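You operate a simulated robot arm through the tools that you are given. There is no shell and no other tool. Be economical: measure what you need, move in short steps, check, and stop when the job is done.

You are at the controls of a simulated two-armed robot. One attempt, no reset.

## Task
Swap the clamped lens for the pink one and clamp it at 20 N.
Fine: hold the blue stand to turn its knob, OPEN before a lens moves. The orange lens goes on the grey block. Scratch and drop nothing.

The check looks at the end state, three seconds after you hand in, the way a careful person would. Anything else that was tipped, shoved, dropped, spilled or broken makes it a failure.

## Robot
Two 6-joint arms with two-finger parallel grippers on one trunk, on a base that drives. Base frame: it is fixed to the floor where the robot stands at the start and does not move with it; the origin is under the middle of the robot, x ahead of it, y to its left, z up. Lengths are in mm, angles in rad, forces in N, time in s.
The left shoulder is at the start at [70, 166, 1419], the right one opposite. Places, roughly: clamp knob [500, 0, 900]; top of the grey lens block [500, -200, 900]; clamp pad [500, 100, 1000]; sliding post [-100, 2300, 900]; upright lever [-400, 2300, 1000]; dose dial [-700, 1900, 1100]; flat lever [-600, 1900, 1000]; caddy [-250, 2250, 1000]; gauge stand [-500, 2250, 1000]; meter stand [-750, 2250, 1000]; pump stand [-750, 2000, 1000]; square cup [-500, 2000, 1000]; tray with two handles [-250, 2000, 250]; brush [250, 2000, 1000]; pot [250, 2000, 1000]. Payload 3.91 kg a hand.
Tool frame (each hand has its own): the origin (TCP) lies between the finger pads and is the grasp point; the fingertips stand 30 mm ahead of it; z points along the fingers, y is the line along which they close. Largest opening 110 mm; finger width 20, thickness 10; the body of the gripper, 48 by 112 mm, starts 55 mm behind the TCP.
Orientation is told as [roll, pitch, yaw] about the base's x, y, z axes, in that order, counted from this pose: with the fingers straight down and closing along the base's y, the tool's x points along the base's -x, its y along +y and its z along -z.

## Interface
- The arms move only by the tool play_rows. It takes "left_motion", "right_motion" or both (then of equal length, played together; a hand with none holds still); each is a list of rows, each an object of numbers (a shift or turn left out is 0, a gripper value left out holds the last): "hand": the gripper command, from -1 (fully open) to 1 (shut), values between in proportion; "tx", "ty", "tz": the shift along the tool's x, y, z in mm; "ax", "ay", "az": the turn, a rotation vector about the tool's x, y, z in rad. In form: [{"hand": .., "tx": .., "ty": .., "tz": .., "ax": .., "ay": .., "az": ..}, ...]. A call has 1 to 10 rows; each row shifts and turns the commanded pose from where the row before left it, along the tool's axes as they then stand. Each row takes 0.2 s and may step no farther than 50 mm and 0.15 rad from the row before; otherwise, or with a gripper value out of range, the whole call is refused. Where a pose cannot be reached the arm comes as near as it can. A force on the tool above 40 N (or 10 N above the force at the start of the call, whichever is more), or a blocked arm, ends the call early, and 0.2 s more pass. Each finger travels about 108 mm/s and halts on what it meets, pressing with about 37 N; the grip force reading is that of the motor and also rises with nothing between the fingers. The clock runs only during rows and for 0.2 s after the last one: add rows that do not move to give the fingers time. The reply holds the time, the measured pose of the TCP, the force on the tool along the base axes, the opening and the grip force, in the units named above and with some noise.
- Cameras (640 x 400 px; columns grow to the right, rows downward): "scene" is now at [123.8, 20.7, 1621.4]; the picture's right is [0.27, -0.96, 0.00], its down [-0.77, -0.22, -0.61] and it looks along [0.58, 0.17, -0.80] (base axes); focal length 267 px, centre (320, 200). "left" rides on the left gripper at [77, -7, -114] in its tool frame; the picture's right is [0.09, 1.00, 0.00], its down [-0.80, 0.07, -0.59] and it looks along [-0.59, 0.05, 0.80] (tool axes); focal length 270 px, centre (320, 200). "right" rides on the right gripper at [77, 7, -114] in its tool frame; the picture's right is [-0.09, 1.00, 0.00], its down [-0.80, -0.07, -0.59] and it looks along [-0.59, -0.05, 0.80] (tool axes); focal length 270 px, centre (320, 200). There is no depth. A picture from a camera that has moved, and an enlarged one, comes with that camera's place and axes in the base frame and with its lens.
- capture(camera): a new picture of that camera. No time passes.
- move_column(by): slides the trunk up (or, below 0, down) by that many mm; the arms and the scene camera ride with it, the base frame stays. It gives what a move gives, with no picture.
- roll_base(legs): drives the robot by 1 to 6 legs, each [ahead, left, turn to the left] in mm, mm and rad, along the robot's own axes; the way and the turn of a leg run together, so that a leg with both is an arc; at most 1500 mm and 3.142 rad a leg. The arms and the cameras ride along, it lands a little off, and it stops where it bumps. It gives what a move gives.
- turn_head(pan, tilt): turns the head with the scene camera to pan (to the left, within 1.501 rad either way) and tilt (down, from -0.506 to 1.204), counted from straight ahead of the robot. It gives what a move gives.
- enlarge(camera, box): a new picture of the part [left, top, right, bottom] of that camera's present view, enlarged. No time passes.
- finish_job(): hands the job in; it is judged then, once.

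Work in short steps. Places have to be worked out from the pictures, the camera data and where the tool is seen: move nearer, look again, correct. Check each grasp and each placing, and mend what went wrong. You have 120 turns and 92 pictures in all, those below and enlarged ones among them. Open the grippers and draw the arms clear of the work before you hand the job in, unless the task says otherwise; then end with one line.

The tools are called by a JSON object that holds its "api" and its "payload". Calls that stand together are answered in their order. play_rows: Moves the arms, as the interface text tells. Its arguments: {"type":"object","properties":{"left_motion":{"type":"array"},"right_motion":{"type":"array"}},"required":[]} The other tools are called the same way: move_column (by) slides the trunk up or down; roll_base (legs) drives the base; turn_head (pan, tilt) turns the head that bears the scene camera; capture (camera) takes a picture; enlarge (camera, box) takes an enlarged picture of a part of a camera's view; finish_job () hands the job in.

At the start:

```text
time_s: 0.0
left_tool_pos: [569.3, 392.7, 998.7]
left_orientation: [0.0, 0.001, 0.0]
left_wrist_force: [-0.1, 0.1, -0.3]
left_grip_width: 110.2
left_grip_force: 0.1
right_tool_pos: [588.1, -153.8, 999.8]
right_orientation: [-0.001, 0.0, 0.0]
right_wrist_force: [1.0, -0.9, 1.0]
right_grip_width: 110.3
right_grip_force: 0.0
trunk travel left (down, up): [-914.0, 26.0]
robot x, y, heading: [3.9, 1.1, -0.001]
head pan, tilt: [0.278, 0.92]
```

scene: 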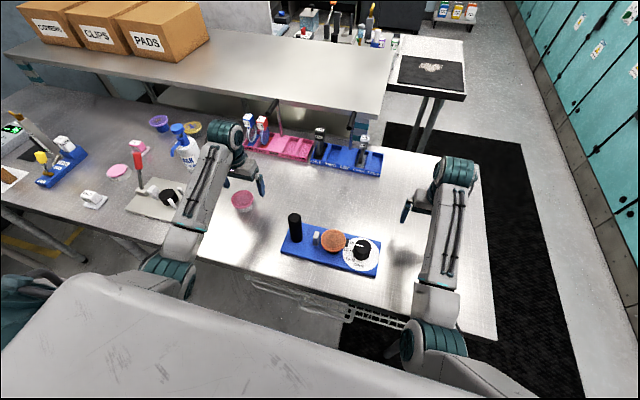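
right: 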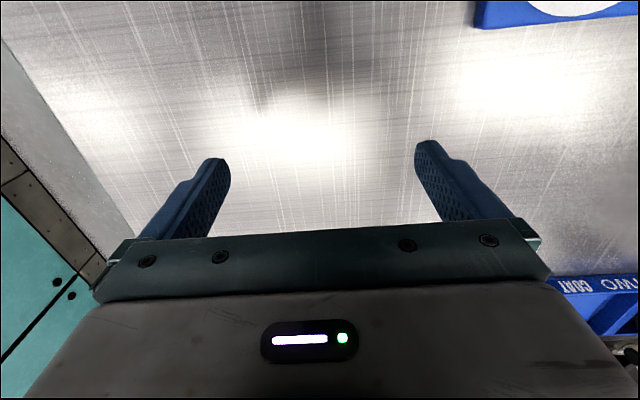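
left: 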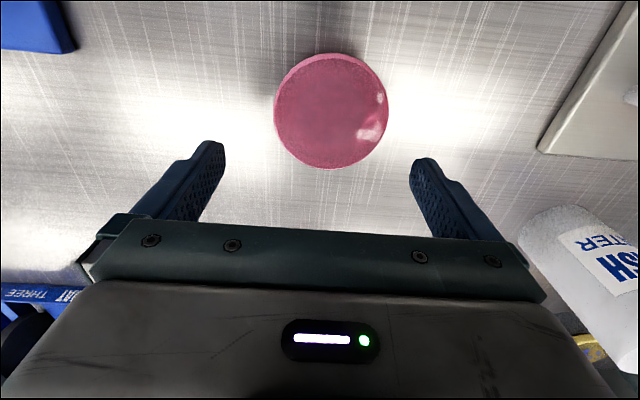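

I see the blue stand with a black post, an orange lens and a knob with a dial, and a pink lens on the bench. I will enlarge the stand and the bench area.

{"api": "enlarge", "payload": {"camera": "scene", "box": [260, 190, 400, 290]}}

{"api": "enlarge", "payload": {"camera": "scene", "box": [200, 110, 480, 285]}}

```text
4.00 times, centred on (330, 240) of scene
camera zoom: at [123.8, 20.7, 1621.4], right [0.27, -0.96, 0.0], down [-0.77, -0.22, -0.61], along [0.58, 0.17, -0.8], focal length 1066 px, centre (280, 40)
```

zoom: 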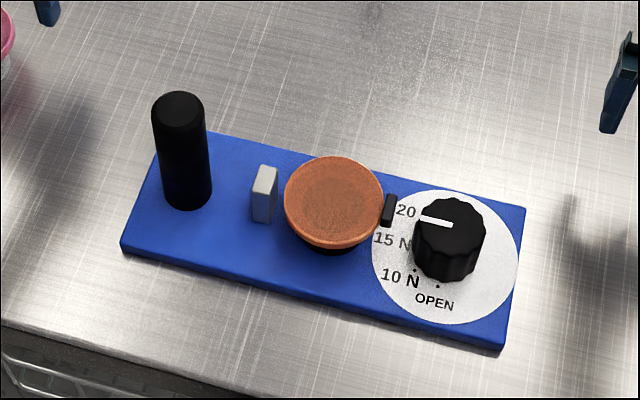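

```text
2.29 times, centred on (340, 198) of scene
camera zoom: at [123.8, 20.7, 1621.4], right [0.27, -0.96, 0.0], down [-0.77, -0.22, -0.61], along [0.58, 0.17, -0.8], focal length 609 px, centre (274, 206)
```

zoom: 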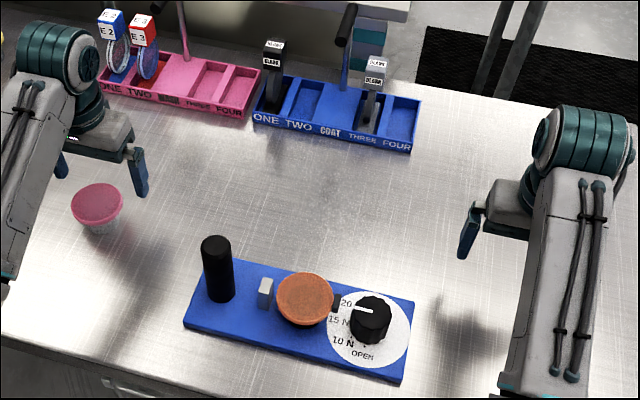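

The knob is near (500, 0) and the orange lens near (515, 94). The pink lens is near (586, 430) and seems to sit on something. I will look closer at it, and look for the grey block behind the right arm.

{"api": "enlarge", "payload": {"camera": "scene", "box": [215, 170, 275, 225]}}

{"api": "turn_head", "payload": {"pan": -0.3, "tilt": 1.0}}

{"api": "capture", "payload": {"camera": "scene"}}

```text
7.27 times, centred on (245, 198) of scene
camera zoom: at [123.8, 20.7, 1621.4], right [0.27, -0.96, 0.0], down [-0.77, -0.22, -0.61], along [0.58, 0.17, -0.8], focal length 1939 px, centre (866, 218)
```

zoom: 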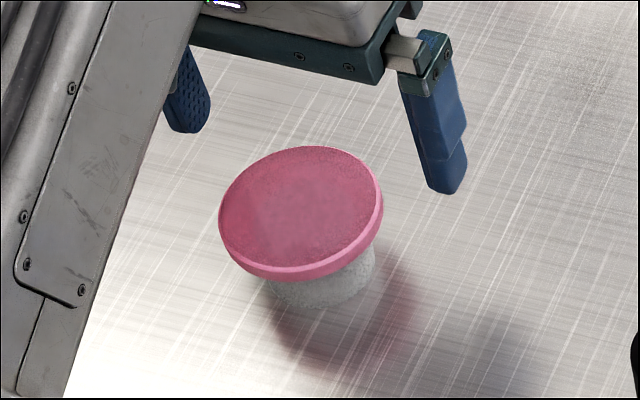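

```text
time_s: 1.0
left_tool_pos: [569.9, 392.8, 999.5]
left_orientation: [0.001, -0.001, 0.0]
left_wrist_force: [0.9, -0.7, 0.4]
left_grip_width: 110.0
left_grip_force: 0.1
right_tool_pos: [588.4, -153.8, 998.7]
right_orientation: [0.001, 0.002, -0.002]
right_wrist_force: [-0.3, -0.3, 0.1]
right_grip_width: 109.9
right_grip_force: 0.1
trunk travel left (down, up): [-914.0, 26.0]
robot x, y, heading: [0.6, -1.7, 0.001]
head pan, tilt: [-0.3, 1.0]
```

```text
85 pictures are left
camera scene: at [118.7, -20.1, 1615.7], right [-0.29, -0.96, 0.0], down [-0.8, 0.25, -0.54], along [0.52, -0.16, -0.84], focal length 267 px, centre (320, 200)
```

scene: 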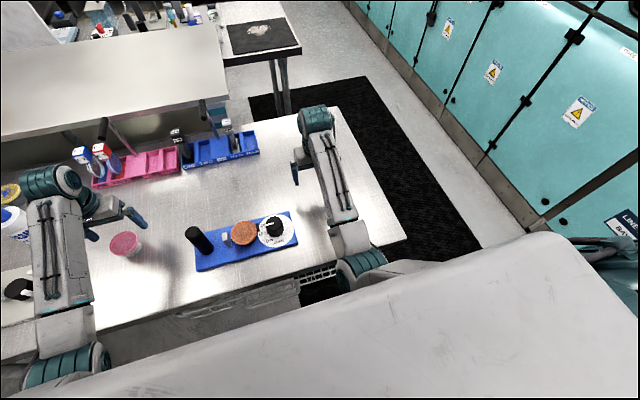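

The pink lens stands on a small grey pedestal, which may be the grey block, but the right forearm hides the area near (500, -200). I will move the right hand up and aside to look there.

{"api": "play_rows", "payload": {"right_motion": [{"tz": -40, "ty": -30}, {"ty": -45}, {"ty": -45}, {"ty": -45}, {"ty": -45}]}}

{"api": "capture", "payload": {"camera": "scene"}}

```text
time_s: 2.2
left_tool_pos: [569.8, 391.1, 1000.9]
left_orientation: [0.002, -0.001, 0.0]
left_wrist_force: [1.2, 0.3, 0.3]
left_grip_width: 109.8
left_grip_force: 0.1
right_tool_pos: [603.9, -358.5, 1001.0]
right_orientation: [0.001, -0.001, 0.0]
right_wrist_force: [0.3, -0.4, 0.1]
right_grip_width: 110.0
right_grip_force: 0.0
right hand out of reach, approached as far as the arm can: row 1, 2
trunk travel left (down, up): [-914.0, 26.0]
robot x, y, heading: [0.1, -1.3, 0.002]
head pan, tilt: [-0.3, 1.0]
```

```text
84 pictures are left
camera scene: at [118.6, -23.6, 1615.6], right [-0.3, -0.96, 0.0], down [-0.8, 0.25, -0.54], along [0.52, -0.16, -0.84], focal length 267 px, centre (320, 200)
```

scene: 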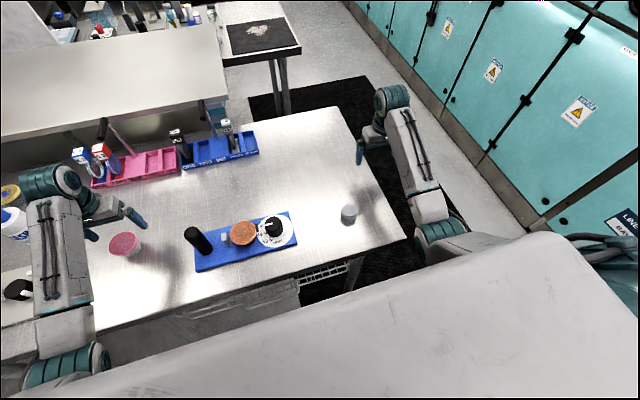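

There is a separate empty grey block at pixel (348, 212). I will enlarge it and the stand.

{"api": "enlarge", "payload": {"camera": "scene", "box": [180, 185, 380, 285]}}

{"api": "capture", "payload": {"camera": "right"}}

```text
3.20 times, centred on (280, 235) of scene
camera zoom: at [118.6, -23.6, 1615.6], right [-0.3, -0.96, 0.0], down [-0.8, 0.25, -0.54], along [0.52, -0.16, -0.84], focal length 853 px, centre (448, 88)
```

zoom: 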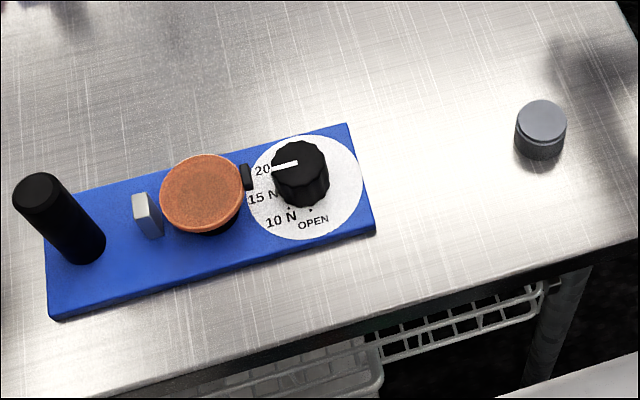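

```text
82 pictures are left
camera right: at [527.4, -351.6, 1116.0], right [0.09, 1.0, 0.0], down [0.8, -0.07, 0.59], along [0.59, -0.05, -0.8], focal length 270 px, centre (320, 200)
```

right: 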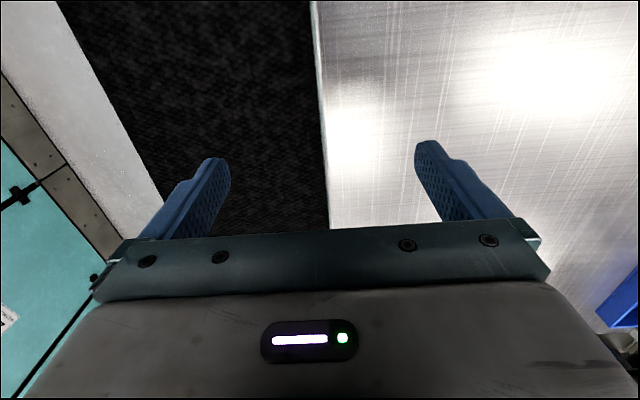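

The empty grey block is near (500, -234). The stand lies along y, with its knob near (500, 0), the lens near y = 95 and the post near y = 205. I will bring the right hand back so its camera sees the knob and the block.

{"api": "play_rows", "payload": {"right_motion": [{"ty": 45, "tx": 25}, {"ty": 45, "tx": 25}, {"ty": 34, "tx": 40}, {"tx": 40}, {}]}}

{"api": "capture", "payload": {"camera": "right"}}

```text
refused: row 1 steps farther than a row can; nothing moved
```

```text
81 pictures are left
camera right: at [527.4, -351.6, 1116.0], right [0.09, 1.0, 0.0], down [0.8, -0.07, 0.59], along [0.59, -0.05, -0.8], focal length 270 px, centre (320, 200)
```

right: 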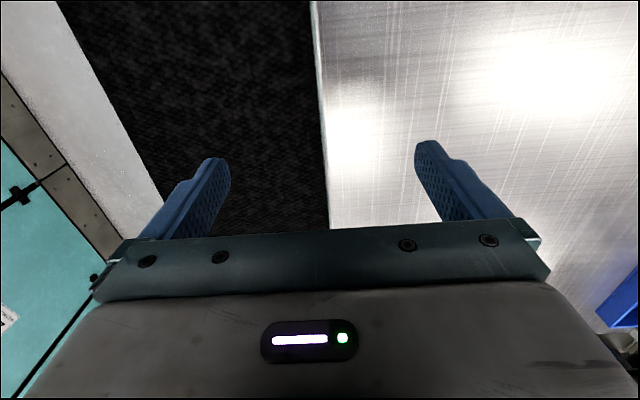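

The call was refused because a step was over 50 mm. I will repeat it with smaller steps.

{"api": "play_rows", "payload": {"right_motion": [{"ty": 40, "tx": 25}, {"ty": 40, "tx": 25}, {"ty": 40, "tx": 25}, {"tx": 35}, {"tx": 35}, {}]}}

{"api": "capture", "payload": {"camera": "right"}}

```text
time_s: 3.6
left_tool_pos: [570.7, 394.9, 998.9]
left_orientation: [0.0, 0.002, -0.001]
left_wrist_force: [0.9, 0.4, -0.2]
left_grip_width: 109.8
left_grip_force: 0.1
right_tool_pos: [473.7, -238.2, 961.0]
right_orientation: [-0.002, -0.002, 0.0]
right_wrist_force: [0.4, 0.1, 0.4]
right_grip_width: 109.7
right_grip_force: 0.0
right hand out of reach, approached as far as the arm can: row 2, 3, 4, 5
trunk travel left (down, up): [-914.0, 26.0]
robot x, y, heading: [-1.2, 0.2, 0.005]
head pan, tilt: [-0.3, 1.0]
```

```text
80 pictures are left
camera right: at [397.1, -230.5, 1075.3], right [0.09, 1.0, 0.0], down [0.8, -0.07, 0.6], along [0.59, -0.05, -0.8], focal length 270 px, centre (320, 200)
```

right: 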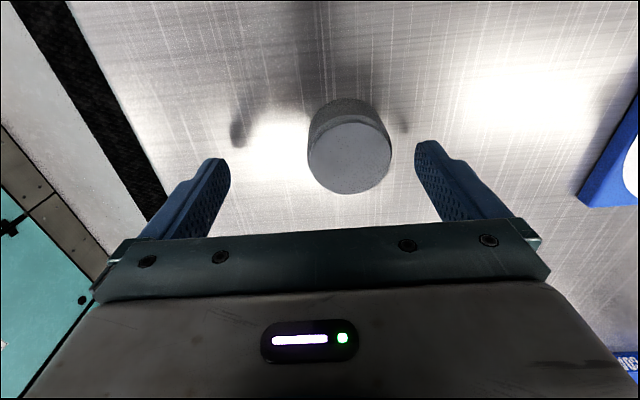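

The reach reading shows that hands close to the trunk can't rise high. Backing the robot away about 110 mm gives more lift room, so I do that with the hands over open bench.

{"api": "roll_base", "payload": {"legs": [[-110, 0, 0]]}}

{"api": "capture", "payload": {"camera": "right"}}

{"api": "capture", "payload": {"camera": "left"}}

```text
time_s: 4.8
left_tool_pos: [460.4, 392.6, 998.7]
left_orientation: [0.0, 0.002, 0.0]
left_wrist_force: [-0.7, -0.1, 0.6]
left_grip_width: 110.0
left_grip_force: 0.1
right_tool_pos: [365.4, -240.6, 960.2]
right_orientation: [0.002, -0.001, 0.0]
right_wrist_force: [0.0, 0.0, 0.3]
right_grip_width: 109.7
right_grip_force: 0.0
trunk travel left (down, up): [-914.0, 26.0]
robot x, y, heading: [-112.7, 0.6, 0.002]
head pan, tilt: [-0.3, 1.0]
```

```text
79 pictures are left
camera right: at [288.3, -230.9, 1074.7], right [0.09, 1.0, 0.0], down [0.8, -0.07, 0.6], along [0.59, -0.05, -0.8], focal length 270 px, centre (320, 200)
```

right: 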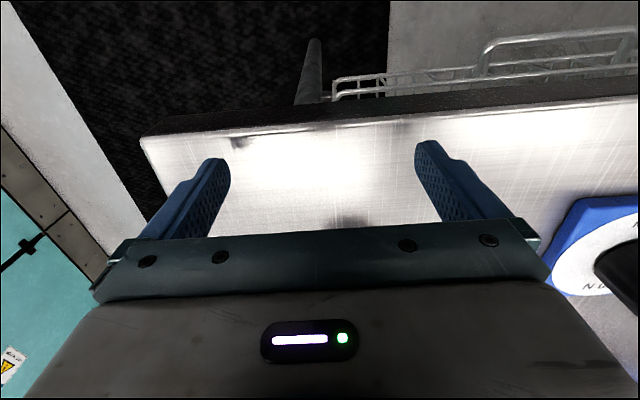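

```text
78 pictures are left
camera left: at [384.7, 386.3, 1112.9], right [-0.09, 1.0, 0.0], down [0.8, 0.07, 0.59], along [0.59, 0.05, -0.81], focal length 270 px, centre (320, 200)
```

left: 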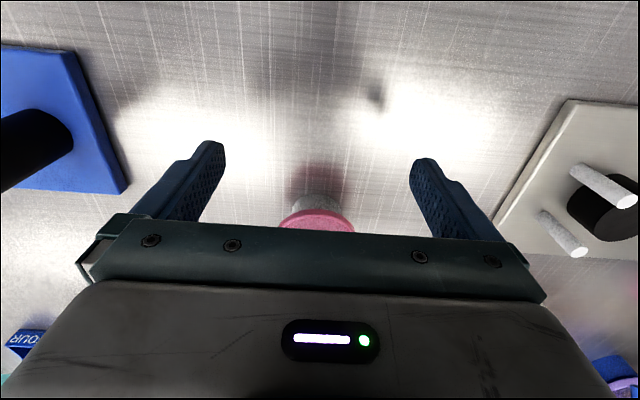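

Now the reach should be better. I will raise the right hand and move it to a viewing spot in front of the knob, around (450, -20, 1010).

{"api": "play_rows", "payload": {"right_motion": [{"tz": -40}, {"tz": -20, "tx": -30}, {"ty": 45, "tx": -15}, {"ty": 45, "tx": -15}, {"ty": 45, "tx": -15}, {"ty": 45, "tx": -15}, {"ty": 35}, {}]}}

{"api": "capture", "payload": {"camera": "right"}}

```text
time_s: 6.1
left_tool_pos: [456.2, 393.3, 1001.0]
left_orientation: [0.001, -0.001, 0.0]
left_wrist_force: [0.2, 0.0, -0.3]
left_grip_width: 110.1
left_grip_force: 0.1
right_tool_pos: [440.9, -158.7, 946.6]
right_orientation: [-0.103, 0.025, -0.028]
right_wrist_force: [0.2, 1.3, -0.7]
right_grip_width: 110.0
right_grip_force: 0.0
right hand out of reach, approached as far as the arm can: row 1, 2
trunk travel left (down, up): [-914.0, 26.0]
robot x, y, heading: [-113.8, -1.4, -0.003]
head pan, tilt: [-0.3, 1.0]
stopped in row 6 (right hand): the force on the tool passed its limit (the readings are from after the stop); the commanded pose is now the measured one
```

```text
77 pictures are left
camera right: at [367.0, -136.3, 1062.7], right [0.11, 0.99, -0.1], down [0.82, -0.03, 0.58], along [0.57, -0.15, -0.81], focal length 270 px, centre (320, 200)
```

right: 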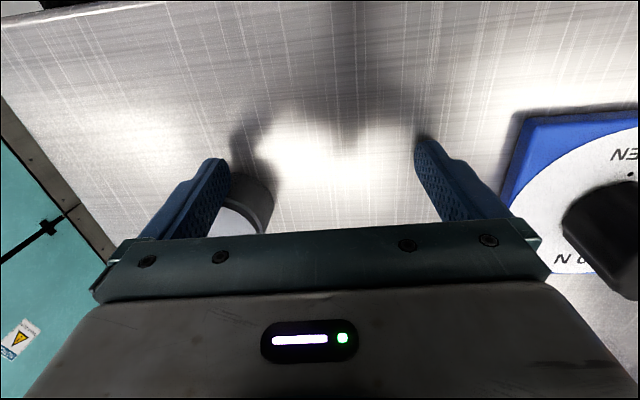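

The hand could not rise, and its -y finger ran into the grey block. I will relieve the contact by stepping back in -y and levelling the roll, then look.

{"api": "play_rows", "payload": {"right_motion": [{"ty": -8}, {"ty": -6}, {}]}}

{"api": "enlarge", "payload": {"camera": "scene", "box": [160, 100, 460, 287]}}

{"api": "capture", "payload": {"camera": "right"}}

```text
time_s: 6.9
left_tool_pos: [459.1, 392.9, 1000.0]
left_orientation: [0.0, 0.0, 0.0]
left_wrist_force: [-0.1, -0.1, 0.3]
left_grip_width: 110.0
left_grip_force: 0.0
right_tool_pos: [443.5, -171.0, 946.0]
right_orientation: [-0.101, 0.031, -0.03]
right_wrist_force: [-0.9, -0.9, 0.4]
right_grip_width: 110.1
right_grip_force: 0.2
trunk travel left (down, up): [-914.0, 26.0]
robot x, y, heading: [-111.7, -1.5, -0.006]
head pan, tilt: [-0.3, 1.0]
```

```text
2.13 times, centred on (310, 194) of scene
camera zoom: at [8.1, -19.8, 1615.6], right [-0.3, -0.96, 0.0], down [-0.8, 0.25, -0.54], along [0.52, -0.16, -0.84], focal length 569 px, centre (341, 214)
```

zoom: 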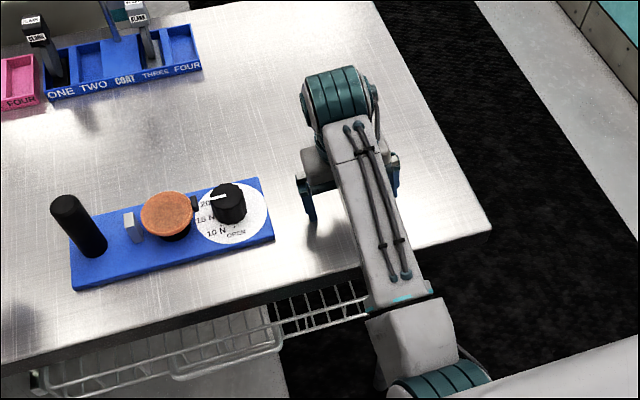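

```text
75 pictures are left
camera right: at [369.7, -148.6, 1063.2], right [0.11, 0.99, -0.1], down [0.82, -0.03, 0.57], along [0.56, -0.15, -0.81], focal length 270 px, centre (320, 200)
```

right: 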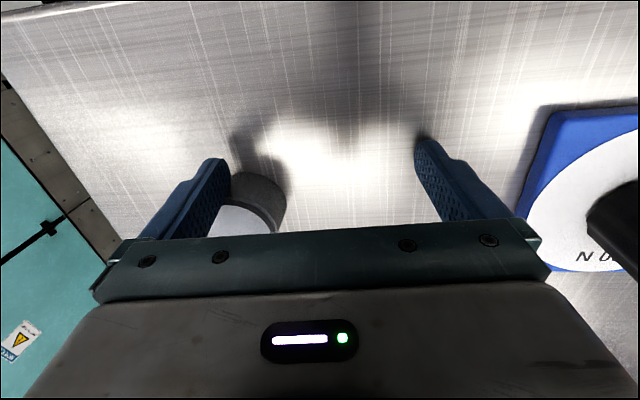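

The block is still at (477, -224), so it was not moved. I will raise the hand straight up and level it.

{"api": "play_rows", "payload": {"right_motion": [{"tz": -20}, {"tz": -20}, {"ax": -0.1, "tz": -10}, {}]}}

```text
time_s: 7.9
left_tool_pos: [459.7, 392.8, 999.6]
left_orientation: [-0.002, -0.001, 0.0]
left_wrist_force: [0.7, -0.3, 0.3]
left_grip_width: 110.1
left_grip_force: 0.1
right_tool_pos: [448.0, -162.6, 983.5]
right_orientation: [-0.001, 0.026, -0.028]
right_wrist_force: [0.0, -0.1, 0.4]
right_grip_width: 110.2
right_grip_force: 0.0
right hand out of reach, approached as far as the arm can: row 3
trunk travel left (down, up): [-914.0, 26.0]
robot x, y, heading: [-109.4, 1.7, -0.001]
head pan, tilt: [-0.3, 1.0]
```

The hand is clear now at z = 983. I will raise the trunk by its last 26 mm to get extra clearance for all transfers.

{"api": "move_column", "payload": {"by": 25}}

{"api": "play_rows", "payload": {"right_motion": [{"ty": 45}, {"ty": 45}, {"ty": 30, "ay": -0.026, "az": 0.028}, {}]}}

{"api": "capture", "payload": {"camera": "right"}}

```text
time_s: 8.6
left_tool_pos: [459.3, 392.9, 1024.2]
left_orientation: [-0.001, 0.0, 0.0]
left_wrist_force: [-0.2, -0.9, 0.6]
left_grip_width: 109.8
left_grip_force: 0.0
right_tool_pos: [445.9, -162.4, 1008.9]
right_orientation: [-0.002, 0.026, -0.028]
right_wrist_force: [0.2, 0.5, 0.6]
right_grip_width: 109.9
right_grip_force: 0.1
trunk travel left (down, up): [-939.0, 1.0]
robot x, y, heading: [-111.9, -0.9, 0.002]
head pan, tilt: [-0.3, 1.0]
```

```text
time_s: 9.3
left_tool_pos: [460.7, 393.4, 1024.2]
left_orientation: [0.0, 0.001, 0.0]
left_wrist_force: [0.3, 0.6, 0.5]
left_grip_width: 110.1
left_grip_force: 0.0
right_tool_pos: [459.4, -168.4, 980.2]
right_orientation: [-0.162, 0.018, -0.102]
right_wrist_force: [0.0, -0.5, 0.2]
right_grip_width: 109.7
right_grip_force: 0.0
right hand out of reach, approached as far as the arm can: row 3
trunk travel left (down, up): [-939.0, 1.0]
robot x, y, heading: [-109.9, 2.4, -0.003]
head pan, tilt: [-0.3, 1.0]
stopped in row 3 (right hand): the arm was blocked; the commanded pose is now the measured one
```

```text
74 pictures are left
camera right: at [385.6, -133.6, 1094.9], right [0.19, 0.97, -0.16], down [0.81, -0.06, 0.58], along [0.56, -0.24, -0.8], focal length 270 px, centre (320, 200)
```

right: 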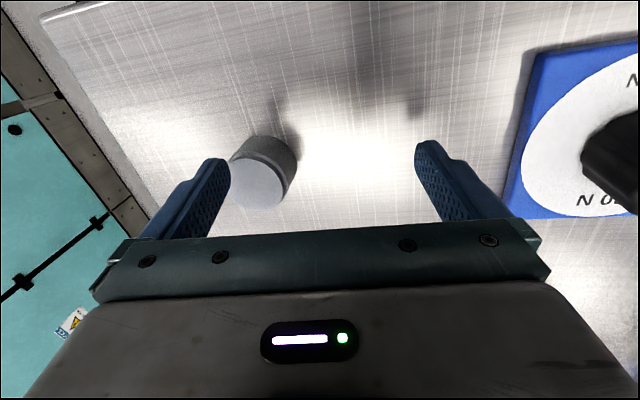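

The right arm again stalled, going inward past y = -160 this time well above the block. So this is an arm limit, not contact. I will look at the arm from the scene camera to understand it.

{"api": "capture", "payload": {"camera": "scene"}}

```text
73 pictures are left
camera scene: at [8.9, -21.6, 1640.6], right [-0.3, -0.96, 0.0], down [-0.8, 0.25, -0.54], along [0.52, -0.16, -0.84], focal length 267 px, centre (320, 200)
```

scene: 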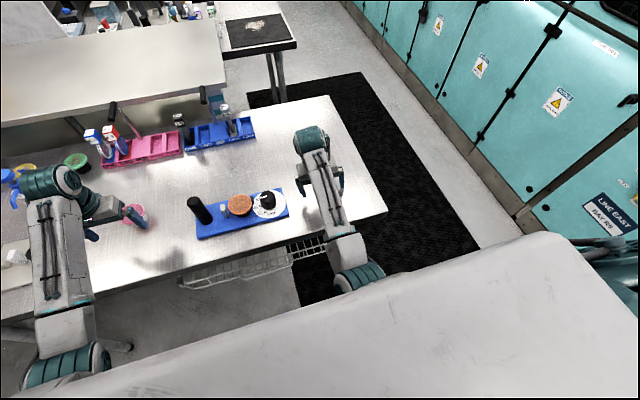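

The stall happens as the hand crosses y of about -160, possibly while the arm changes its configuration. I will level the hand and try slow, small inward steps.

{"api": "play_rows", "payload": {"right_motion": [{"ax": -0.1}, {"ax": -0.06, "az": -0.1, "ay": -0.018}, {}, {}]}}

{"api": "play_rows", "payload": {"right_motion": [{"ty": 10}, {"ty": 10}, {"ty": 10}, {}]}}

```text
time_s: 10.3
left_tool_pos: [459.7, 392.4, 1024.8]
left_orientation: [0.001, -0.001, 0.0]
left_wrist_force: [0.5, -0.5, 0.5]
left_grip_width: 109.9
left_grip_force: 0.2
right_tool_pos: [456.0, -164.3, 981.0]
right_orientation: [0.002, 0.004, -0.002]
right_wrist_force: [0.4, 0.1, 0.2]
right_grip_width: 110.2
right_grip_force: 0.2
trunk travel left (down, up): [-939.0, 1.0]
robot x, y, heading: [-111.2, 0.7, -0.001]
head pan, tilt: [-0.3, 1.0]
```

```text
time_s: 11.3
left_tool_pos: [459.9, 392.3, 1023.6]
left_orientation: [0.0, 0.0, 0.001]
left_wrist_force: [-0.5, -0.1, 0.8]
left_grip_width: 110.1
left_grip_force: 0.0
right_tool_pos: [457.8, -139.6, 981.1]
right_orientation: [-0.005, 0.003, -0.004]
right_wrist_force: [-0.4, 0.2, 0.3]
right_grip_width: 109.9
right_grip_force: 0.2
trunk travel left (down, up): [-939.0, 1.0]
robot x, y, heading: [-110.2, -0.1, -0.004]
head pan, tilt: [-0.3, 1.0]
```

Slow steps work, and the hand is at y = -140 and level. I will continue inward slowly at this height.

{"api": "play_rows", "payload": {"right_motion": [{"ty": 12}, {"ty": 12}, {"ty": 12}, {"ty": 12}, {"ty": 12}, {"ty": 12}, {"ty": 12}, {}]}}

{"api": "capture", "payload": {"camera": "right"}}

```text
time_s: 12.7
left_tool_pos: [457.0, 396.5, 1025.7]
left_orientation: [-0.004, -0.002, 0.001]
left_wrist_force: [-0.4, 0.5, -0.7]
left_grip_width: 110.0
left_grip_force: 0.1
right_tool_pos: [460.1, -157.4, 966.5]
right_orientation: [-0.14, -0.008, -0.053]
right_wrist_force: [-4.7, 12.4, 20.6]
right_grip_width: 105.7
right_grip_force: 0.0
trunk travel left (down, up): [-939.0, 1.0]
robot x, y, heading: [-111.7, 1.5, 0.002]
head pan, tilt: [-0.3, 1.0]
stopped in row 6 (right hand): the arm was blocked; the commanded pose is now the measured one
```

```text
72 pictures are left
camera right: at [383.4, -128.0, 1079.4], right [0.14, 0.98, -0.14], down [0.8, -0.03, 0.6], along [0.59, -0.2, -0.78], focal length 270 px, centre (320, 200)
```

right: 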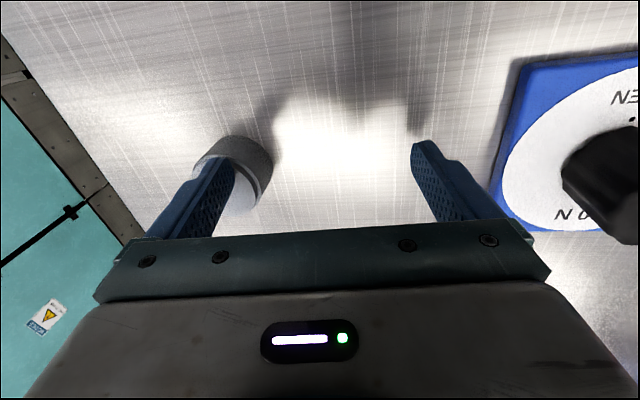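

The -y finger now touches the block's top, because the arm swung while reconfiguring. I will lift it off straight up, then look.

{"api": "play_rows", "payload": {"right_motion": [{"tz": -10}, {"tz": -15}, {}]}}

{"api": "capture", "payload": {"camera": "right"}}

```text
time_s: 13.5
left_tool_pos: [459.0, 395.4, 1024.6]
left_orientation: [-0.001, 0.001, 0.001]
left_wrist_force: [-1.7, 0.2, -0.2]
left_grip_width: 109.9
left_grip_force: 0.1
right_tool_pos: [460.6, -164.0, 984.8]
right_orientation: [-0.155, 0.003, -0.058]
right_wrist_force: [0.3, -0.5, 0.6]
right_grip_width: 109.9
right_grip_force: 0.1
trunk travel left (down, up): [-939.0, 1.0]
robot x, y, heading: [-110.0, 1.6, -0.0]
head pan, tilt: [-0.3, 1.0]
```

```text
71 pictures are left
camera right: at [384.2, -134.8, 1097.6], right [0.14, 0.98, -0.15], down [0.8, -0.02, 0.6], along [0.58, -0.21, -0.79], focal length 270 px, centre (320, 200)
```

right: 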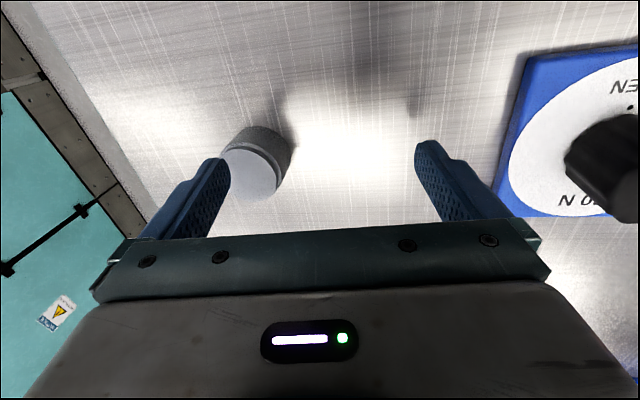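

The block stays at about (480, -228). I will back the robot 280 mm so the hands are in front of the bench, and map the right arm's inward reach safely in the free air there.

{"api": "roll_base", "payload": {"legs": [[-280, 0, 0]]}}

{"api": "play_rows", "payload": {"right_motion": [{"ax": -0.1}, {"ax": -0.055, "az": -0.058, "tz": 20}, {"tz": 30}, {"tz": 20}, {}]}}

{"api": "play_rows", "payload": {"right_motion": [{"ty": 12}, {"ty": 12}, {"ty": 12}, {"ty": 12}, {"ty": 12}, {"ty": 12}, {"ty": 12}, {}]}}

{"api": "capture", "payload": {"camera": "scene"}}

```text
time_s: 15.4
left_tool_pos: [186.0, 393.8, 1023.6]
left_orientation: [0.0, 0.001, 0.0]
left_wrist_force: [-0.5, 0.6, -0.1]
left_grip_width: 110.1
left_grip_force: 0.0
right_tool_pos: [188.1, -165.4, 986.3]
right_orientation: [-0.151, -0.003, -0.057]
right_wrist_force: [-0.6, 0.3, 0.2]
right_grip_width: 110.1
right_grip_force: 0.1
trunk travel left (down, up): [-939.0, 1.0]
robot x, y, heading: [-385.9, 0.8, -0.004]
head pan, tilt: [-0.3, 1.0]
```

```text
time_s: 16.6
left_tool_pos: [183.3, 393.1, 1025.4]
left_orientation: [0.0, 0.0, 0.0]
left_wrist_force: [0.2, -0.4, 0.6]
left_grip_width: 110.1
left_grip_force: 0.0
right_tool_pos: [186.6, -166.2, 917.7]
right_orientation: [0.004, -0.005, -0.001]
right_wrist_force: [-0.1, 0.6, -0.5]
right_grip_width: 110.0
right_grip_force: 0.1
trunk travel left (down, up): [-939.0, 1.0]
robot x, y, heading: [-385.5, -3.4, 0.0]
head pan, tilt: [-0.3, 1.0]
```

```text
time_s: 18.4
left_tool_pos: [182.6, 392.4, 1023.7]
left_orientation: [-0.001, 0.0, 0.0]
left_wrist_force: [0.3, -0.5, 0.1]
left_grip_width: 110.0
left_grip_force: 0.1
right_tool_pos: [186.7, -134.0, 905.4]
right_orientation: [-0.072, -0.002, -0.026]
right_wrist_force: [-0.1, 0.3, -0.2]
right_grip_width: 110.0
right_grip_force: 0.1
trunk travel left (down, up): [-939.0, 1.0]
robot x, y, heading: [-389.3, -1.4, 0.001]
head pan, tilt: [-0.3, 1.0]
```

```text
70 pictures are left
camera scene: at [-267.8, -20.2, 1640.7], right [-0.3, -0.95, 0.0], down [-0.8, 0.25, -0.54], along [0.52, -0.16, -0.84], focal length 267 px, centre (320, 200)
```

scene: 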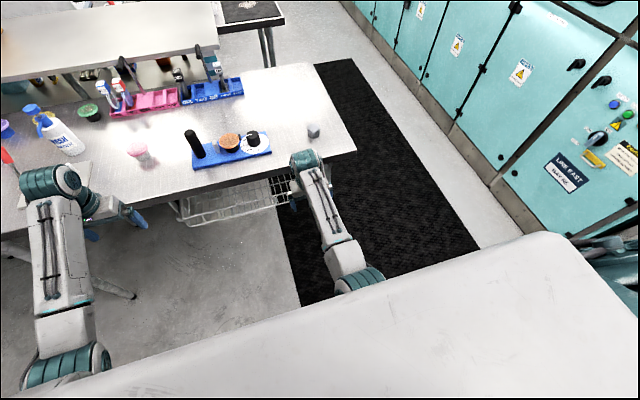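

The reported pose lags the command, which was y = -82, without an out-of-reach note. I will wait a second to see whether it converges or is blocked.

{"api": "play_rows", "payload": {"right_motion": [{}, {}, {}, {}, {}]}}

```text
time_s: 19.6
left_tool_pos: [183.8, 393.8, 1024.6]
left_orientation: [0.0, 0.002, -0.002]
left_wrist_force: [1.0, 0.7, -0.1]
left_grip_width: 110.2
left_grip_force: 0.0
right_tool_pos: [188.5, -134.3, 906.4]
right_orientation: [-0.073, -0.003, -0.026]
right_wrist_force: [-0.6, 0.0, 0.1]
right_grip_width: 110.0
right_grip_force: 0.0
trunk travel left (down, up): [-939.0, 1.0]
robot x, y, heading: [-387.9, -1.2, 0.0]
head pan, tilt: [-0.3, 1.0]
```

The stall is steady, and the deflection is a pure swing about the shoulder's forward axis. The right hand pointing down can't go inward of about y = -135 relative to the robot, and the left presumably mirrors this. So I will shift the robot to about y = +160, work the knob with the right hand, and hold the post with a tilted left hand. First I bring both hands to safe poses here.

{"api": "play_rows", "payload": {"right_motion": [{"ty": -40}, {"ty": -40}, {"tz": -35}, {"tz": -35}, {}], "left_motion": [{"ty": -45}, {"ty": -45}, {"ty": -45}, {"ty": -40}, {}]}}

{"api": "roll_base", "payload": {"legs": [[0, 165, 0]]}}

{"api": "turn_head", "payload": {"pan": -0.1, "tilt": 0.85}}

{"api": "capture", "payload": {"camera": "scene"}}

```text
time_s: 20.9
left_tool_pos: [186.3, 219.5, 1017.4]
left_orientation: [0.001, -0.003, -0.001]
left_wrist_force: [-0.3, -0.2, 0.9]
left_grip_width: 109.9
left_grip_force: 0.1
left hand out of reach, approached as far as the arm can: row 2
right_tool_pos: [184.1, -163.0, 985.1]
right_orientation: [0.005, -0.005, 0.001]
right_wrist_force: [-0.3, 0.4, 0.1]
right_grip_width: 110.2
right_grip_force: 0.0
trunk travel left (down, up): [-939.0, 1.0]
robot x, y, heading: [-385.4, 0.4, 0.0]
head pan, tilt: [-0.3, 1.0]
```

```text
time_s: 22.3
left_tool_pos: [186.9, 382.1, 1016.0]
left_orientation: [0.002, -0.002, 0.001]
left_wrist_force: [0.3, 0.1, 0.4]
left_grip_width: 110.3
left_grip_force: 0.1
right_tool_pos: [184.0, 0.9, 985.5]
right_orientation: [0.005, -0.005, 0.002]
right_wrist_force: [1.2, 0.2, 0.3]
right_grip_width: 110.2
right_grip_force: 0.1
trunk travel left (down, up): [-939.0, 1.0]
robot x, y, heading: [-386.1, 162.6, -0.004]
head pan, tilt: [-0.3, 1.0]
```

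```text
time_s: 23.0
left_tool_pos: [186.5, 384.2, 1017.3]
left_orientation: [-0.001, -0.003, 0.001]
left_wrist_force: [0.2, -0.1, 0.4]
left_grip_width: 110.0
left_grip_force: 0.1
right_tool_pos: [183.7, 3.8, 984.8]
right_orientation: [0.003, -0.003, 0.001]
right_wrist_force: [-0.4, 0.4, -0.2]
right_grip_width: 110.0
right_grip_force: 0.1
trunk travel left (down, up): [-939.0, 1.0]
robot x, y, heading: [-384.3, 162.6, 0.001]
head pan, tilt: [-0.099, 0.85]
```

```text
69 pictures are left
camera scene: at [-256.7, 157.8, 1651.7], right [-0.1, -1.0, 0.0], down [-0.75, 0.07, -0.66], along [0.66, -0.07, -0.75], focal length 267 px, centre (320, 200)
```

scene: 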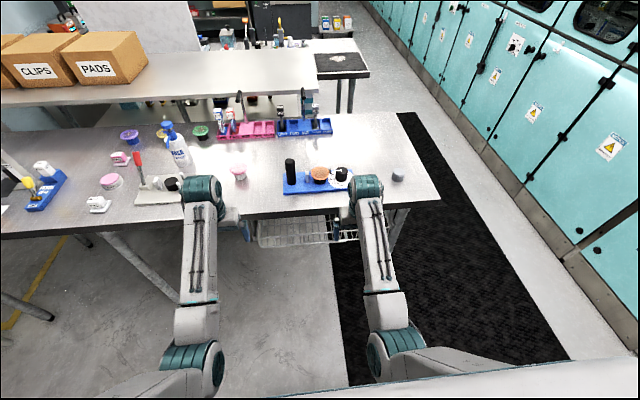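

The layout looks right: right hand lined up with the knob, left hand left of the post. I drive ahead 220 mm at safe height, then look with both hand cameras.

{"api": "roll_base", "payload": {"legs": [[220, 0, 0]]}}

{"api": "capture", "payload": {"camera": "right"}}

{"api": "capture", "payload": {"camera": "left"}}

```text
time_s: 24.7
left_tool_pos: [403.8, 379.9, 1018.3]
left_orientation: [-0.001, -0.005, -0.007]
left_wrist_force: [0.0, 0.3, -0.3]
left_grip_width: 110.0
left_grip_force: 0.1
right_tool_pos: [398.1, -1.5, 985.4]
right_orientation: [0.001, -0.006, -0.005]
right_wrist_force: [0.4, 0.3, 0.6]
right_grip_width: 110.0
right_grip_force: 0.0
trunk travel left (down, up): [-939.0, 1.0]
robot x, y, heading: [-165.7, 165.7, -0.005]
head pan, tilt: [-0.099, 0.85]
```

```text
68 pictures are left
camera right: at [319.6, 6.9, 1101.6], right [0.09, 1.0, 0.0], down [0.8, -0.08, 0.6], along [0.6, -0.05, -0.8], focal length 270 px, centre (320, 200)
```

right: 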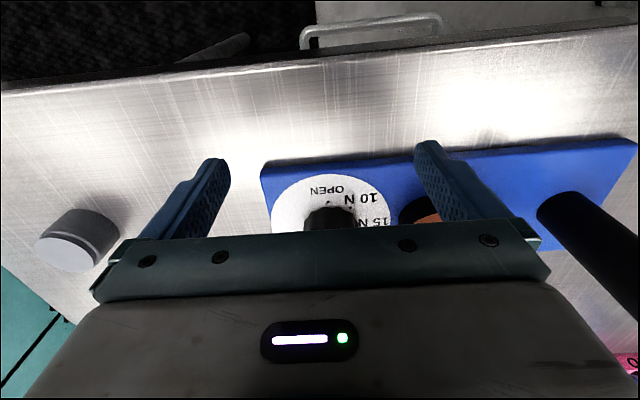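

```text
67 pictures are left
camera left: at [325.8, 373.9, 1131.8], right [-0.08, 1.0, 0.0], down [0.8, 0.07, 0.6], along [0.6, 0.05, -0.8], focal length 270 px, centre (320, 200)
```

left: 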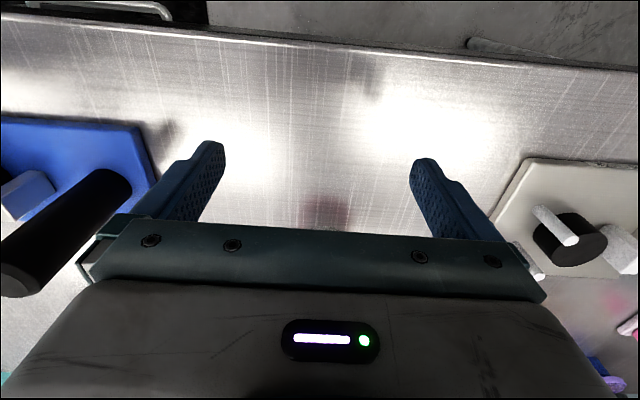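

From the views I estimate the post near (485, 195) with its top at z ≈ 1017. The knob is near (475, 3) with its top near 950, and the lens near (485, 88). I will raise and extend the right hand a bit toward the knob to look closer.

{"api": "play_rows", "payload": {"right_motion": [{"tz": -20}, {"tx": -20, "tz": -20}, {}]}}

{"api": "enlarge", "payload": {"camera": "scene", "box": [230, 160, 430, 285]}}

```text
time_s: 25.5
left_tool_pos: [406.6, 380.5, 1015.8]
left_orientation: [0.0, -0.002, -0.005]
left_wrist_force: [0.5, -0.1, 0.0]
left_grip_width: 110.1
left_grip_force: 0.1
right_tool_pos: [420.3, -2.5, 1024.8]
right_orientation: [0.001, -0.002, -0.004]
right_wrist_force: [-0.7, 0.0, -1.1]
right_grip_width: 110.1
right_grip_force: 0.1
trunk travel left (down, up): [-939.0, 1.0]
robot x, y, heading: [-168.4, 167.2, -0.005]
head pan, tilt: [-0.099, 0.85]
```

```text
3.20 times, centred on (330, 222) of scene
camera zoom: at [-37.9, 155.9, 1651.6], right [-0.1, -0.99, 0.0], down [-0.75, 0.08, -0.66], along [0.66, -0.07, -0.75], focal length 853 px, centre (288, 128)
```

zoom: 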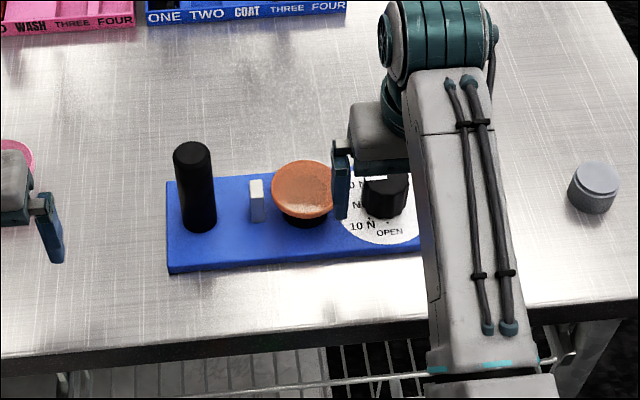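

The hand now reaches z = 1025. I will move over the knob at this height, which is safe above the knob and lens, and use its camera.

{"api": "play_rows", "payload": {"right_motion": [{"tx": -25}, {"tx": -20}, {}]}}

{"api": "capture", "payload": {"camera": "right"}}

```text
time_s: 26.3
left_tool_pos: [405.1, 380.9, 1016.7]
left_orientation: [-0.001, -0.003, -0.006]
left_wrist_force: [0.0, -0.4, -0.4]
left_grip_width: 110.0
left_grip_force: 0.1
right_tool_pos: [464.4, -1.6, 1024.3]
right_orientation: [0.001, -0.004, -0.006]
right_wrist_force: [0.1, -0.6, 0.1]
right_grip_width: 109.9
right_grip_force: 0.1
trunk travel left (down, up): [-939.0, 1.0]
robot x, y, heading: [-168.5, 164.0, -0.003]
head pan, tilt: [-0.099, 0.85]
```

```text
65 pictures are left
camera right: at [386.6, 5.9, 1140.1], right [0.09, 1.0, 0.0], down [0.8, -0.08, 0.6], along [0.6, -0.05, -0.8], focal length 270 px, centre (320, 200)
```

right: 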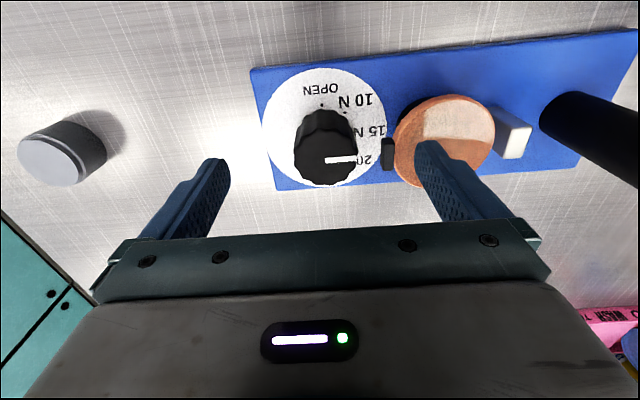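

I have a clear view: pointer at 20, OPEN about 100° round. I will take one more view 60 mm to the side for parallax to get heights.

{"api": "play_rows", "payload": {"right_motion": [{"ty": -30}, {"ty": -30}, {}]}}

{"api": "capture", "payload": {"camera": "right"}}

```text
time_s: 27.1
left_tool_pos: [405.3, 381.7, 1016.9]
left_orientation: [0.0, -0.004, -0.005]
left_wrist_force: [0.2, 0.7, 0.0]
left_grip_width: 109.8
left_grip_force: 0.1
right_tool_pos: [465.4, -61.4, 1024.5]
right_orientation: [-0.001, -0.002, -0.004]
right_wrist_force: [0.9, 0.4, 1.7]
right_grip_width: 109.8
right_grip_force: 0.2
trunk travel left (down, up): [-939.0, 1.0]
robot x, y, heading: [-171.5, 164.4, -0.005]
head pan, tilt: [-0.099, 0.85]
```

```text
64 pictures are left
camera right: at [387.5, -52.9, 1139.8], right [0.09, 1.0, 0.0], down [0.8, -0.07, 0.6], along [0.59, -0.05, -0.8], focal length 270 px, centre (320, 200)
```

right: 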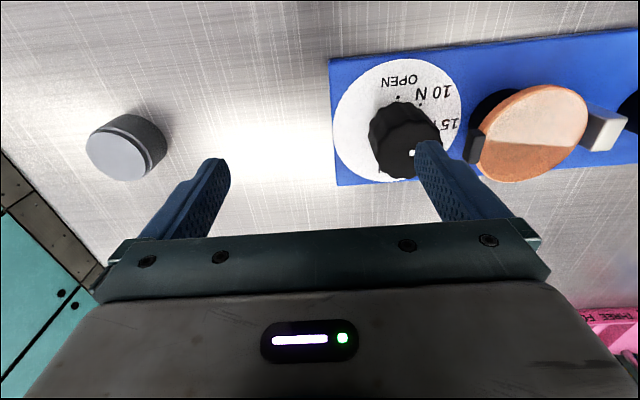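

The parallax gives: stand top z ≈ 922, knob top ≈ 970 at (481, 5), and lens top ≈ 970 at (472, 84). The pointer may really point at 15 N, because the knob's height shifts its apparent position. I move the hand to see the dial from more directly above.

{"api": "play_rows", "payload": {"right_motion": [{"ty": 30, "tx": -25}, {"ty": 30, "tx": -25}, {"tx": -10}, {}]}}

{"api": "enlarge", "payload": {"camera": "right", "box": [220, 10, 540, 210]}}

```text
time_s: 28.1
left_tool_pos: [405.2, 380.9, 1016.4]
left_orientation: [0.001, -0.004, -0.005]
left_wrist_force: [0.1, 0.6, 0.9]
left_grip_width: 109.9
left_grip_force: 0.0
right_tool_pos: [525.7, 0.7, 1025.7]
right_orientation: [0.002, -0.003, -0.006]
right_wrist_force: [0.5, -0.1, 0.2]
right_grip_width: 110.0
right_grip_force: 0.0
trunk travel left (down, up): [-939.0, 1.0]
robot x, y, heading: [-170.1, 162.1, -0.004]
head pan, tilt: [-0.099, 0.85]
```

```text
2.00 times, centred on (380, 110) of right
camera zoom: at [448.0, 8.0, 1140.6], right [0.09, 1.0, 0.0], down [0.8, -0.08, 0.6], along [0.59, -0.05, -0.8], focal length 541 px, centre (200, 380)
```

zoom: 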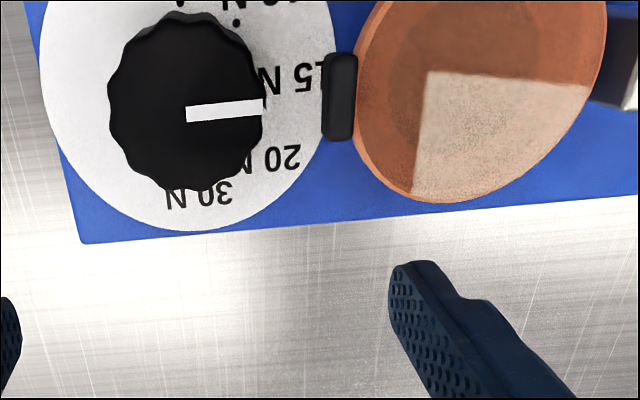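

The dial reads, going clockwise: OPEN at 90° (toward -x), 10 at 45°, 15 at 0° (toward +y), 20 at -45°, 30 at -90°. The pointer is now at 15. The knob centre is about (478, 2). Next I turn the left hand by +90° yaw to grip the post from the side with a tilt.

{"api": "play_rows", "payload": {"left_motion": [{"az": -0.15}, {"az": -0.15}, {"az": -0.15}, {"az": -0.15}, {"az": -0.15}, {"az": -0.15}, {"az": -0.15}, {"az": -0.15}, {"az": -0.15}, {"az": -0.15}]}}

{"api": "play_rows", "payload": {"left_motion": [{"az": -0.07}, {"ay": 0.15}, {"ay": 0.15}, {"ay": 0.15}, {"ay": 0.15}, {"ay": 0.15}, {"ay": 0.15}, {}]}}

{"api": "capture", "payload": {"camera": "left"}}

```text
time_s: 30.3
left_tool_pos: [405.1, 381.1, 1016.9]
left_orientation: [-0.004, 0.001, 1.497]
left_wrist_force: [-0.3, -0.9, -0.1]
left_grip_width: 109.9
left_grip_force: 0.2
right_tool_pos: [526.7, 1.0, 1025.8]
right_orientation: [0.002, -0.002, -0.005]
right_wrist_force: [-0.3, -0.5, -0.7]
right_grip_width: 109.9
right_grip_force: 0.1
trunk travel left (down, up): [-939.0, 1.0]
robot x, y, heading: [-169.5, 162.6, -0.003]
head pan, tilt: [-0.099, 0.85]
```

```text
time_s: 32.1
left_tool_pos: [404.2, 380.6, 1015.8]
left_orientation: [-0.006, 0.902, 1.561]
left_wrist_force: [0.0, 0.2, -0.3]
left_grip_width: 109.8
left_grip_force: 0.0
right_tool_pos: [525.8, -0.3, 1025.7]
right_orientation: [0.002, -0.004, -0.005]
right_wrist_force: [0.4, 0.3, -0.5]
right_grip_width: 109.8
right_grip_force: 0.1
trunk travel left (down, up): [-939.0, 1.0]
robot x, y, heading: [-173.0, 165.1, -0.011]
head pan, tilt: [-0.099, 0.85]
```

```text
62 pictures are left
camera left: at [412.0, 422.6, 1146.9], right [-1.0, -0.05, 0.07], down [-0.06, 0.96, -0.26], along [-0.05, -0.26, -0.96], focal length 270 px, centre (320, 200)
```

left: 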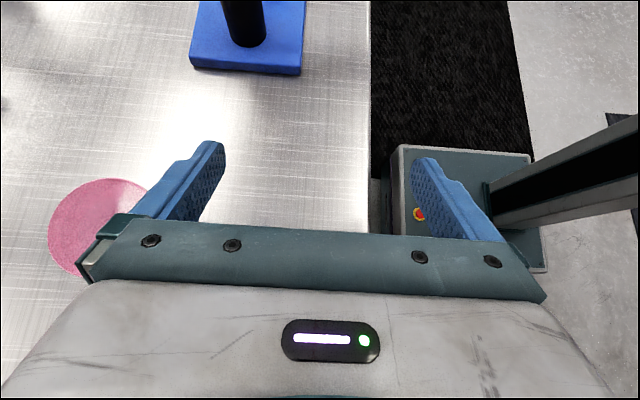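

The tilted hand works well, and the post axis measures about (484, 191). I will move to a pre-grasp 80 mm back along the fingers, at about (484, 254, 1035).

{"api": "play_rows", "payload": {"left_motion": [{"tx": 23.4, "ty": -20, "tz": 22}, {"tx": 23.4, "ty": -20, "tz": 22}, {"tx": 23.4, "ty": -20, "tz": 22}, {"tx": 23.4, "ty": -20, "tz": 22}, {}]}}

{"api": "capture", "payload": {"camera": "left"}}

```text
time_s: 33.3
left_tool_pos: [486.8, 254.4, 1037.1]
left_orientation: [-0.006, 0.899, 1.559]
left_wrist_force: [0.8, -0.1, -0.1]
left_grip_width: 109.9
left_grip_force: 0.1
right_tool_pos: [525.3, 0.4, 1025.7]
right_orientation: [0.002, -0.004, -0.005]
right_wrist_force: [-0.1, -1.1, 0.6]
right_grip_width: 110.0
right_grip_force: 0.1
trunk travel left (down, up): [-939.0, 1.0]
robot x, y, heading: [-166.5, 163.7, -0.008]
head pan, tilt: [-0.099, 0.85]
```

```text
61 pictures are left
camera left: at [494.6, 295.2, 1168.4], right [-1.0, -0.05, 0.07], down [-0.06, 0.96, -0.26], along [-0.05, -0.26, -0.96], focal length 270 px, centre (320, 200)
```

left: 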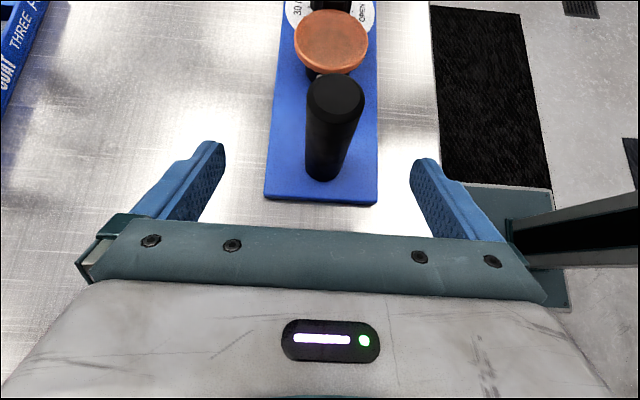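

The post's top is at (481, 192, 1029), so the hand is about 5 mm off in x. I correct that and advance 80 mm along the fingers.

{"api": "play_rows", "payload": {"left_motion": [{"ty": 5.5, "tz": 20}, {"tz": 30}, {"tz": 30}, {}]}}

{"api": "capture", "payload": {"camera": "left"}}

```text
time_s: 34.3
left_tool_pos: [480.6, 187.8, 985.7]
left_orientation: [-0.006, 0.902, 1.561]
left_wrist_force: [0.8, 0.0, 0.2]
left_grip_width: 110.1
left_grip_force: 0.0
right_tool_pos: [526.0, -1.3, 1027.1]
right_orientation: [0.001, -0.005, -0.004]
right_wrist_force: [1.4, 0.6, -0.3]
right_grip_width: 110.0
right_grip_force: 0.1
trunk travel left (down, up): [-939.0, 1.0]
robot x, y, heading: [-170.4, 164.0, -0.005]
head pan, tilt: [-0.099, 0.85]
```

```text
60 pictures are left
camera left: at [488.3, 230.2, 1117.1], right [-1.0, -0.05, 0.07], down [-0.06, 0.96, -0.26], along [-0.05, -0.26, -0.96], focal length 270 px, centre (320, 200)
```

left: 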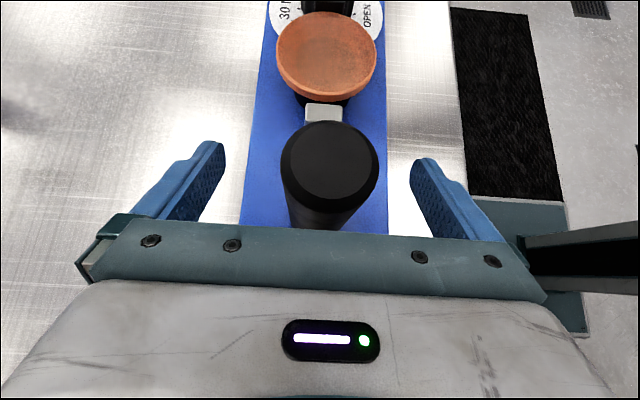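

The post sits between the fingers, so I close the left gripper on it.

{"api": "play_rows", "payload": {"left_motion": [{"hand": 0.2}, {"hand": 0.5}, {"hand": 1}, {}, {}]}}

{"api": "capture", "payload": {"camera": "left"}}

```text
time_s: 35.5
left_tool_pos: [481.0, 190.0, 986.4]
left_orientation: [-0.006, 0.901, 1.561]
left_wrist_force: [-1.0, -1.0, 0.5]
left_grip_width: 34.9
left_grip_force: 36.6
right_tool_pos: [524.7, 0.3, 1025.5]
right_orientation: [0.002, -0.004, -0.004]
right_wrist_force: [0.0, 0.3, 0.1]
right_grip_width: 109.8
right_grip_force: 0.1
trunk travel left (down, up): [-939.0, 1.0]
robot x, y, heading: [-170.0, 164.8, -0.008]
head pan, tilt: [-0.099, 0.85]
```

```text
59 pictures are left
camera left: at [488.5, 230.0, 1117.2], right [-1.0, -0.05, 0.07], down [-0.06, 0.96, -0.26], along [-0.05, -0.26, -0.96], focal length 270 px, centre (320, 200)
```

left: 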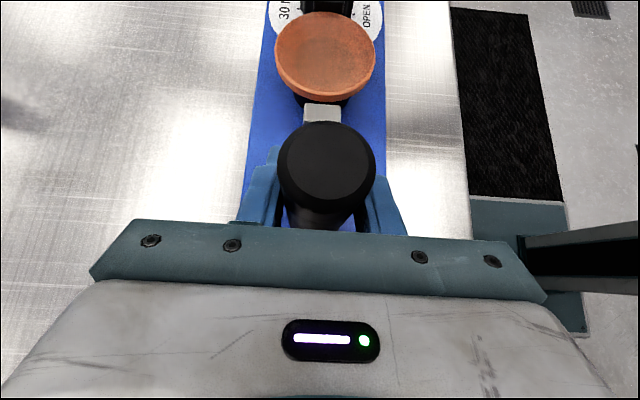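

The post is held (34.9 mm, 36.6 N). Now the right hand goes above the knob centre (478, 2) and yaws +1.2 rad, so its fingers avoid the black jaw.

{"api": "play_rows", "payload": {"right_motion": [{"tx": 24, "ty": 1}, {"tx": 24}, {"az": -0.15}, {"az": -0.15}, {"az": -0.15}, {"az": -0.15}, {"az": -0.15}, {"az": -0.15}, {"az": -0.15}, {"az": -0.15}]}}

{"api": "capture", "payload": {"camera": "right"}}

```text
time_s: 37.7
left_tool_pos: [481.3, 189.1, 985.4]
left_orientation: [-0.005, 0.901, 1.562]
left_wrist_force: [-1.1, 0.5, -0.4]
left_grip_width: 34.5
left_grip_force: 37.5
right_tool_pos: [477.0, -1.7, 1025.6]
right_orientation: [-0.001, -0.004, 1.196]
right_wrist_force: [-0.3, -0.2, -0.2]
right_grip_width: 109.8
right_grip_force: 0.0
trunk travel left (down, up): [-939.0, 1.0]
robot x, y, heading: [-165.7, 161.3, -0.004]
head pan, tilt: [-0.099, 0.85]
```

```text
58 pictures are left
camera right: at [441.8, -69.3, 1140.8], right [-0.9, 0.45, 0.0], down [0.36, 0.72, 0.6], along [0.27, 0.53, -0.8], focal length 270 px, centre (320, 200)
```

right: 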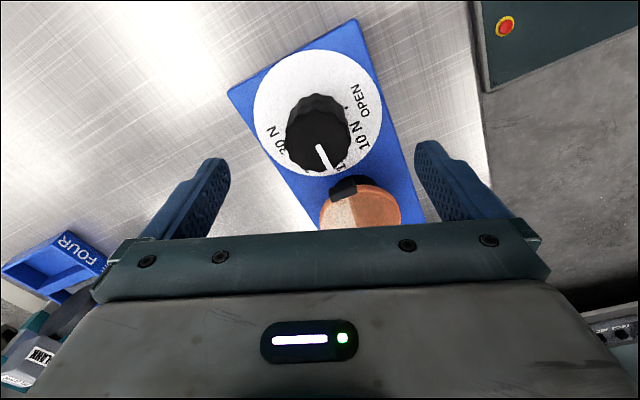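

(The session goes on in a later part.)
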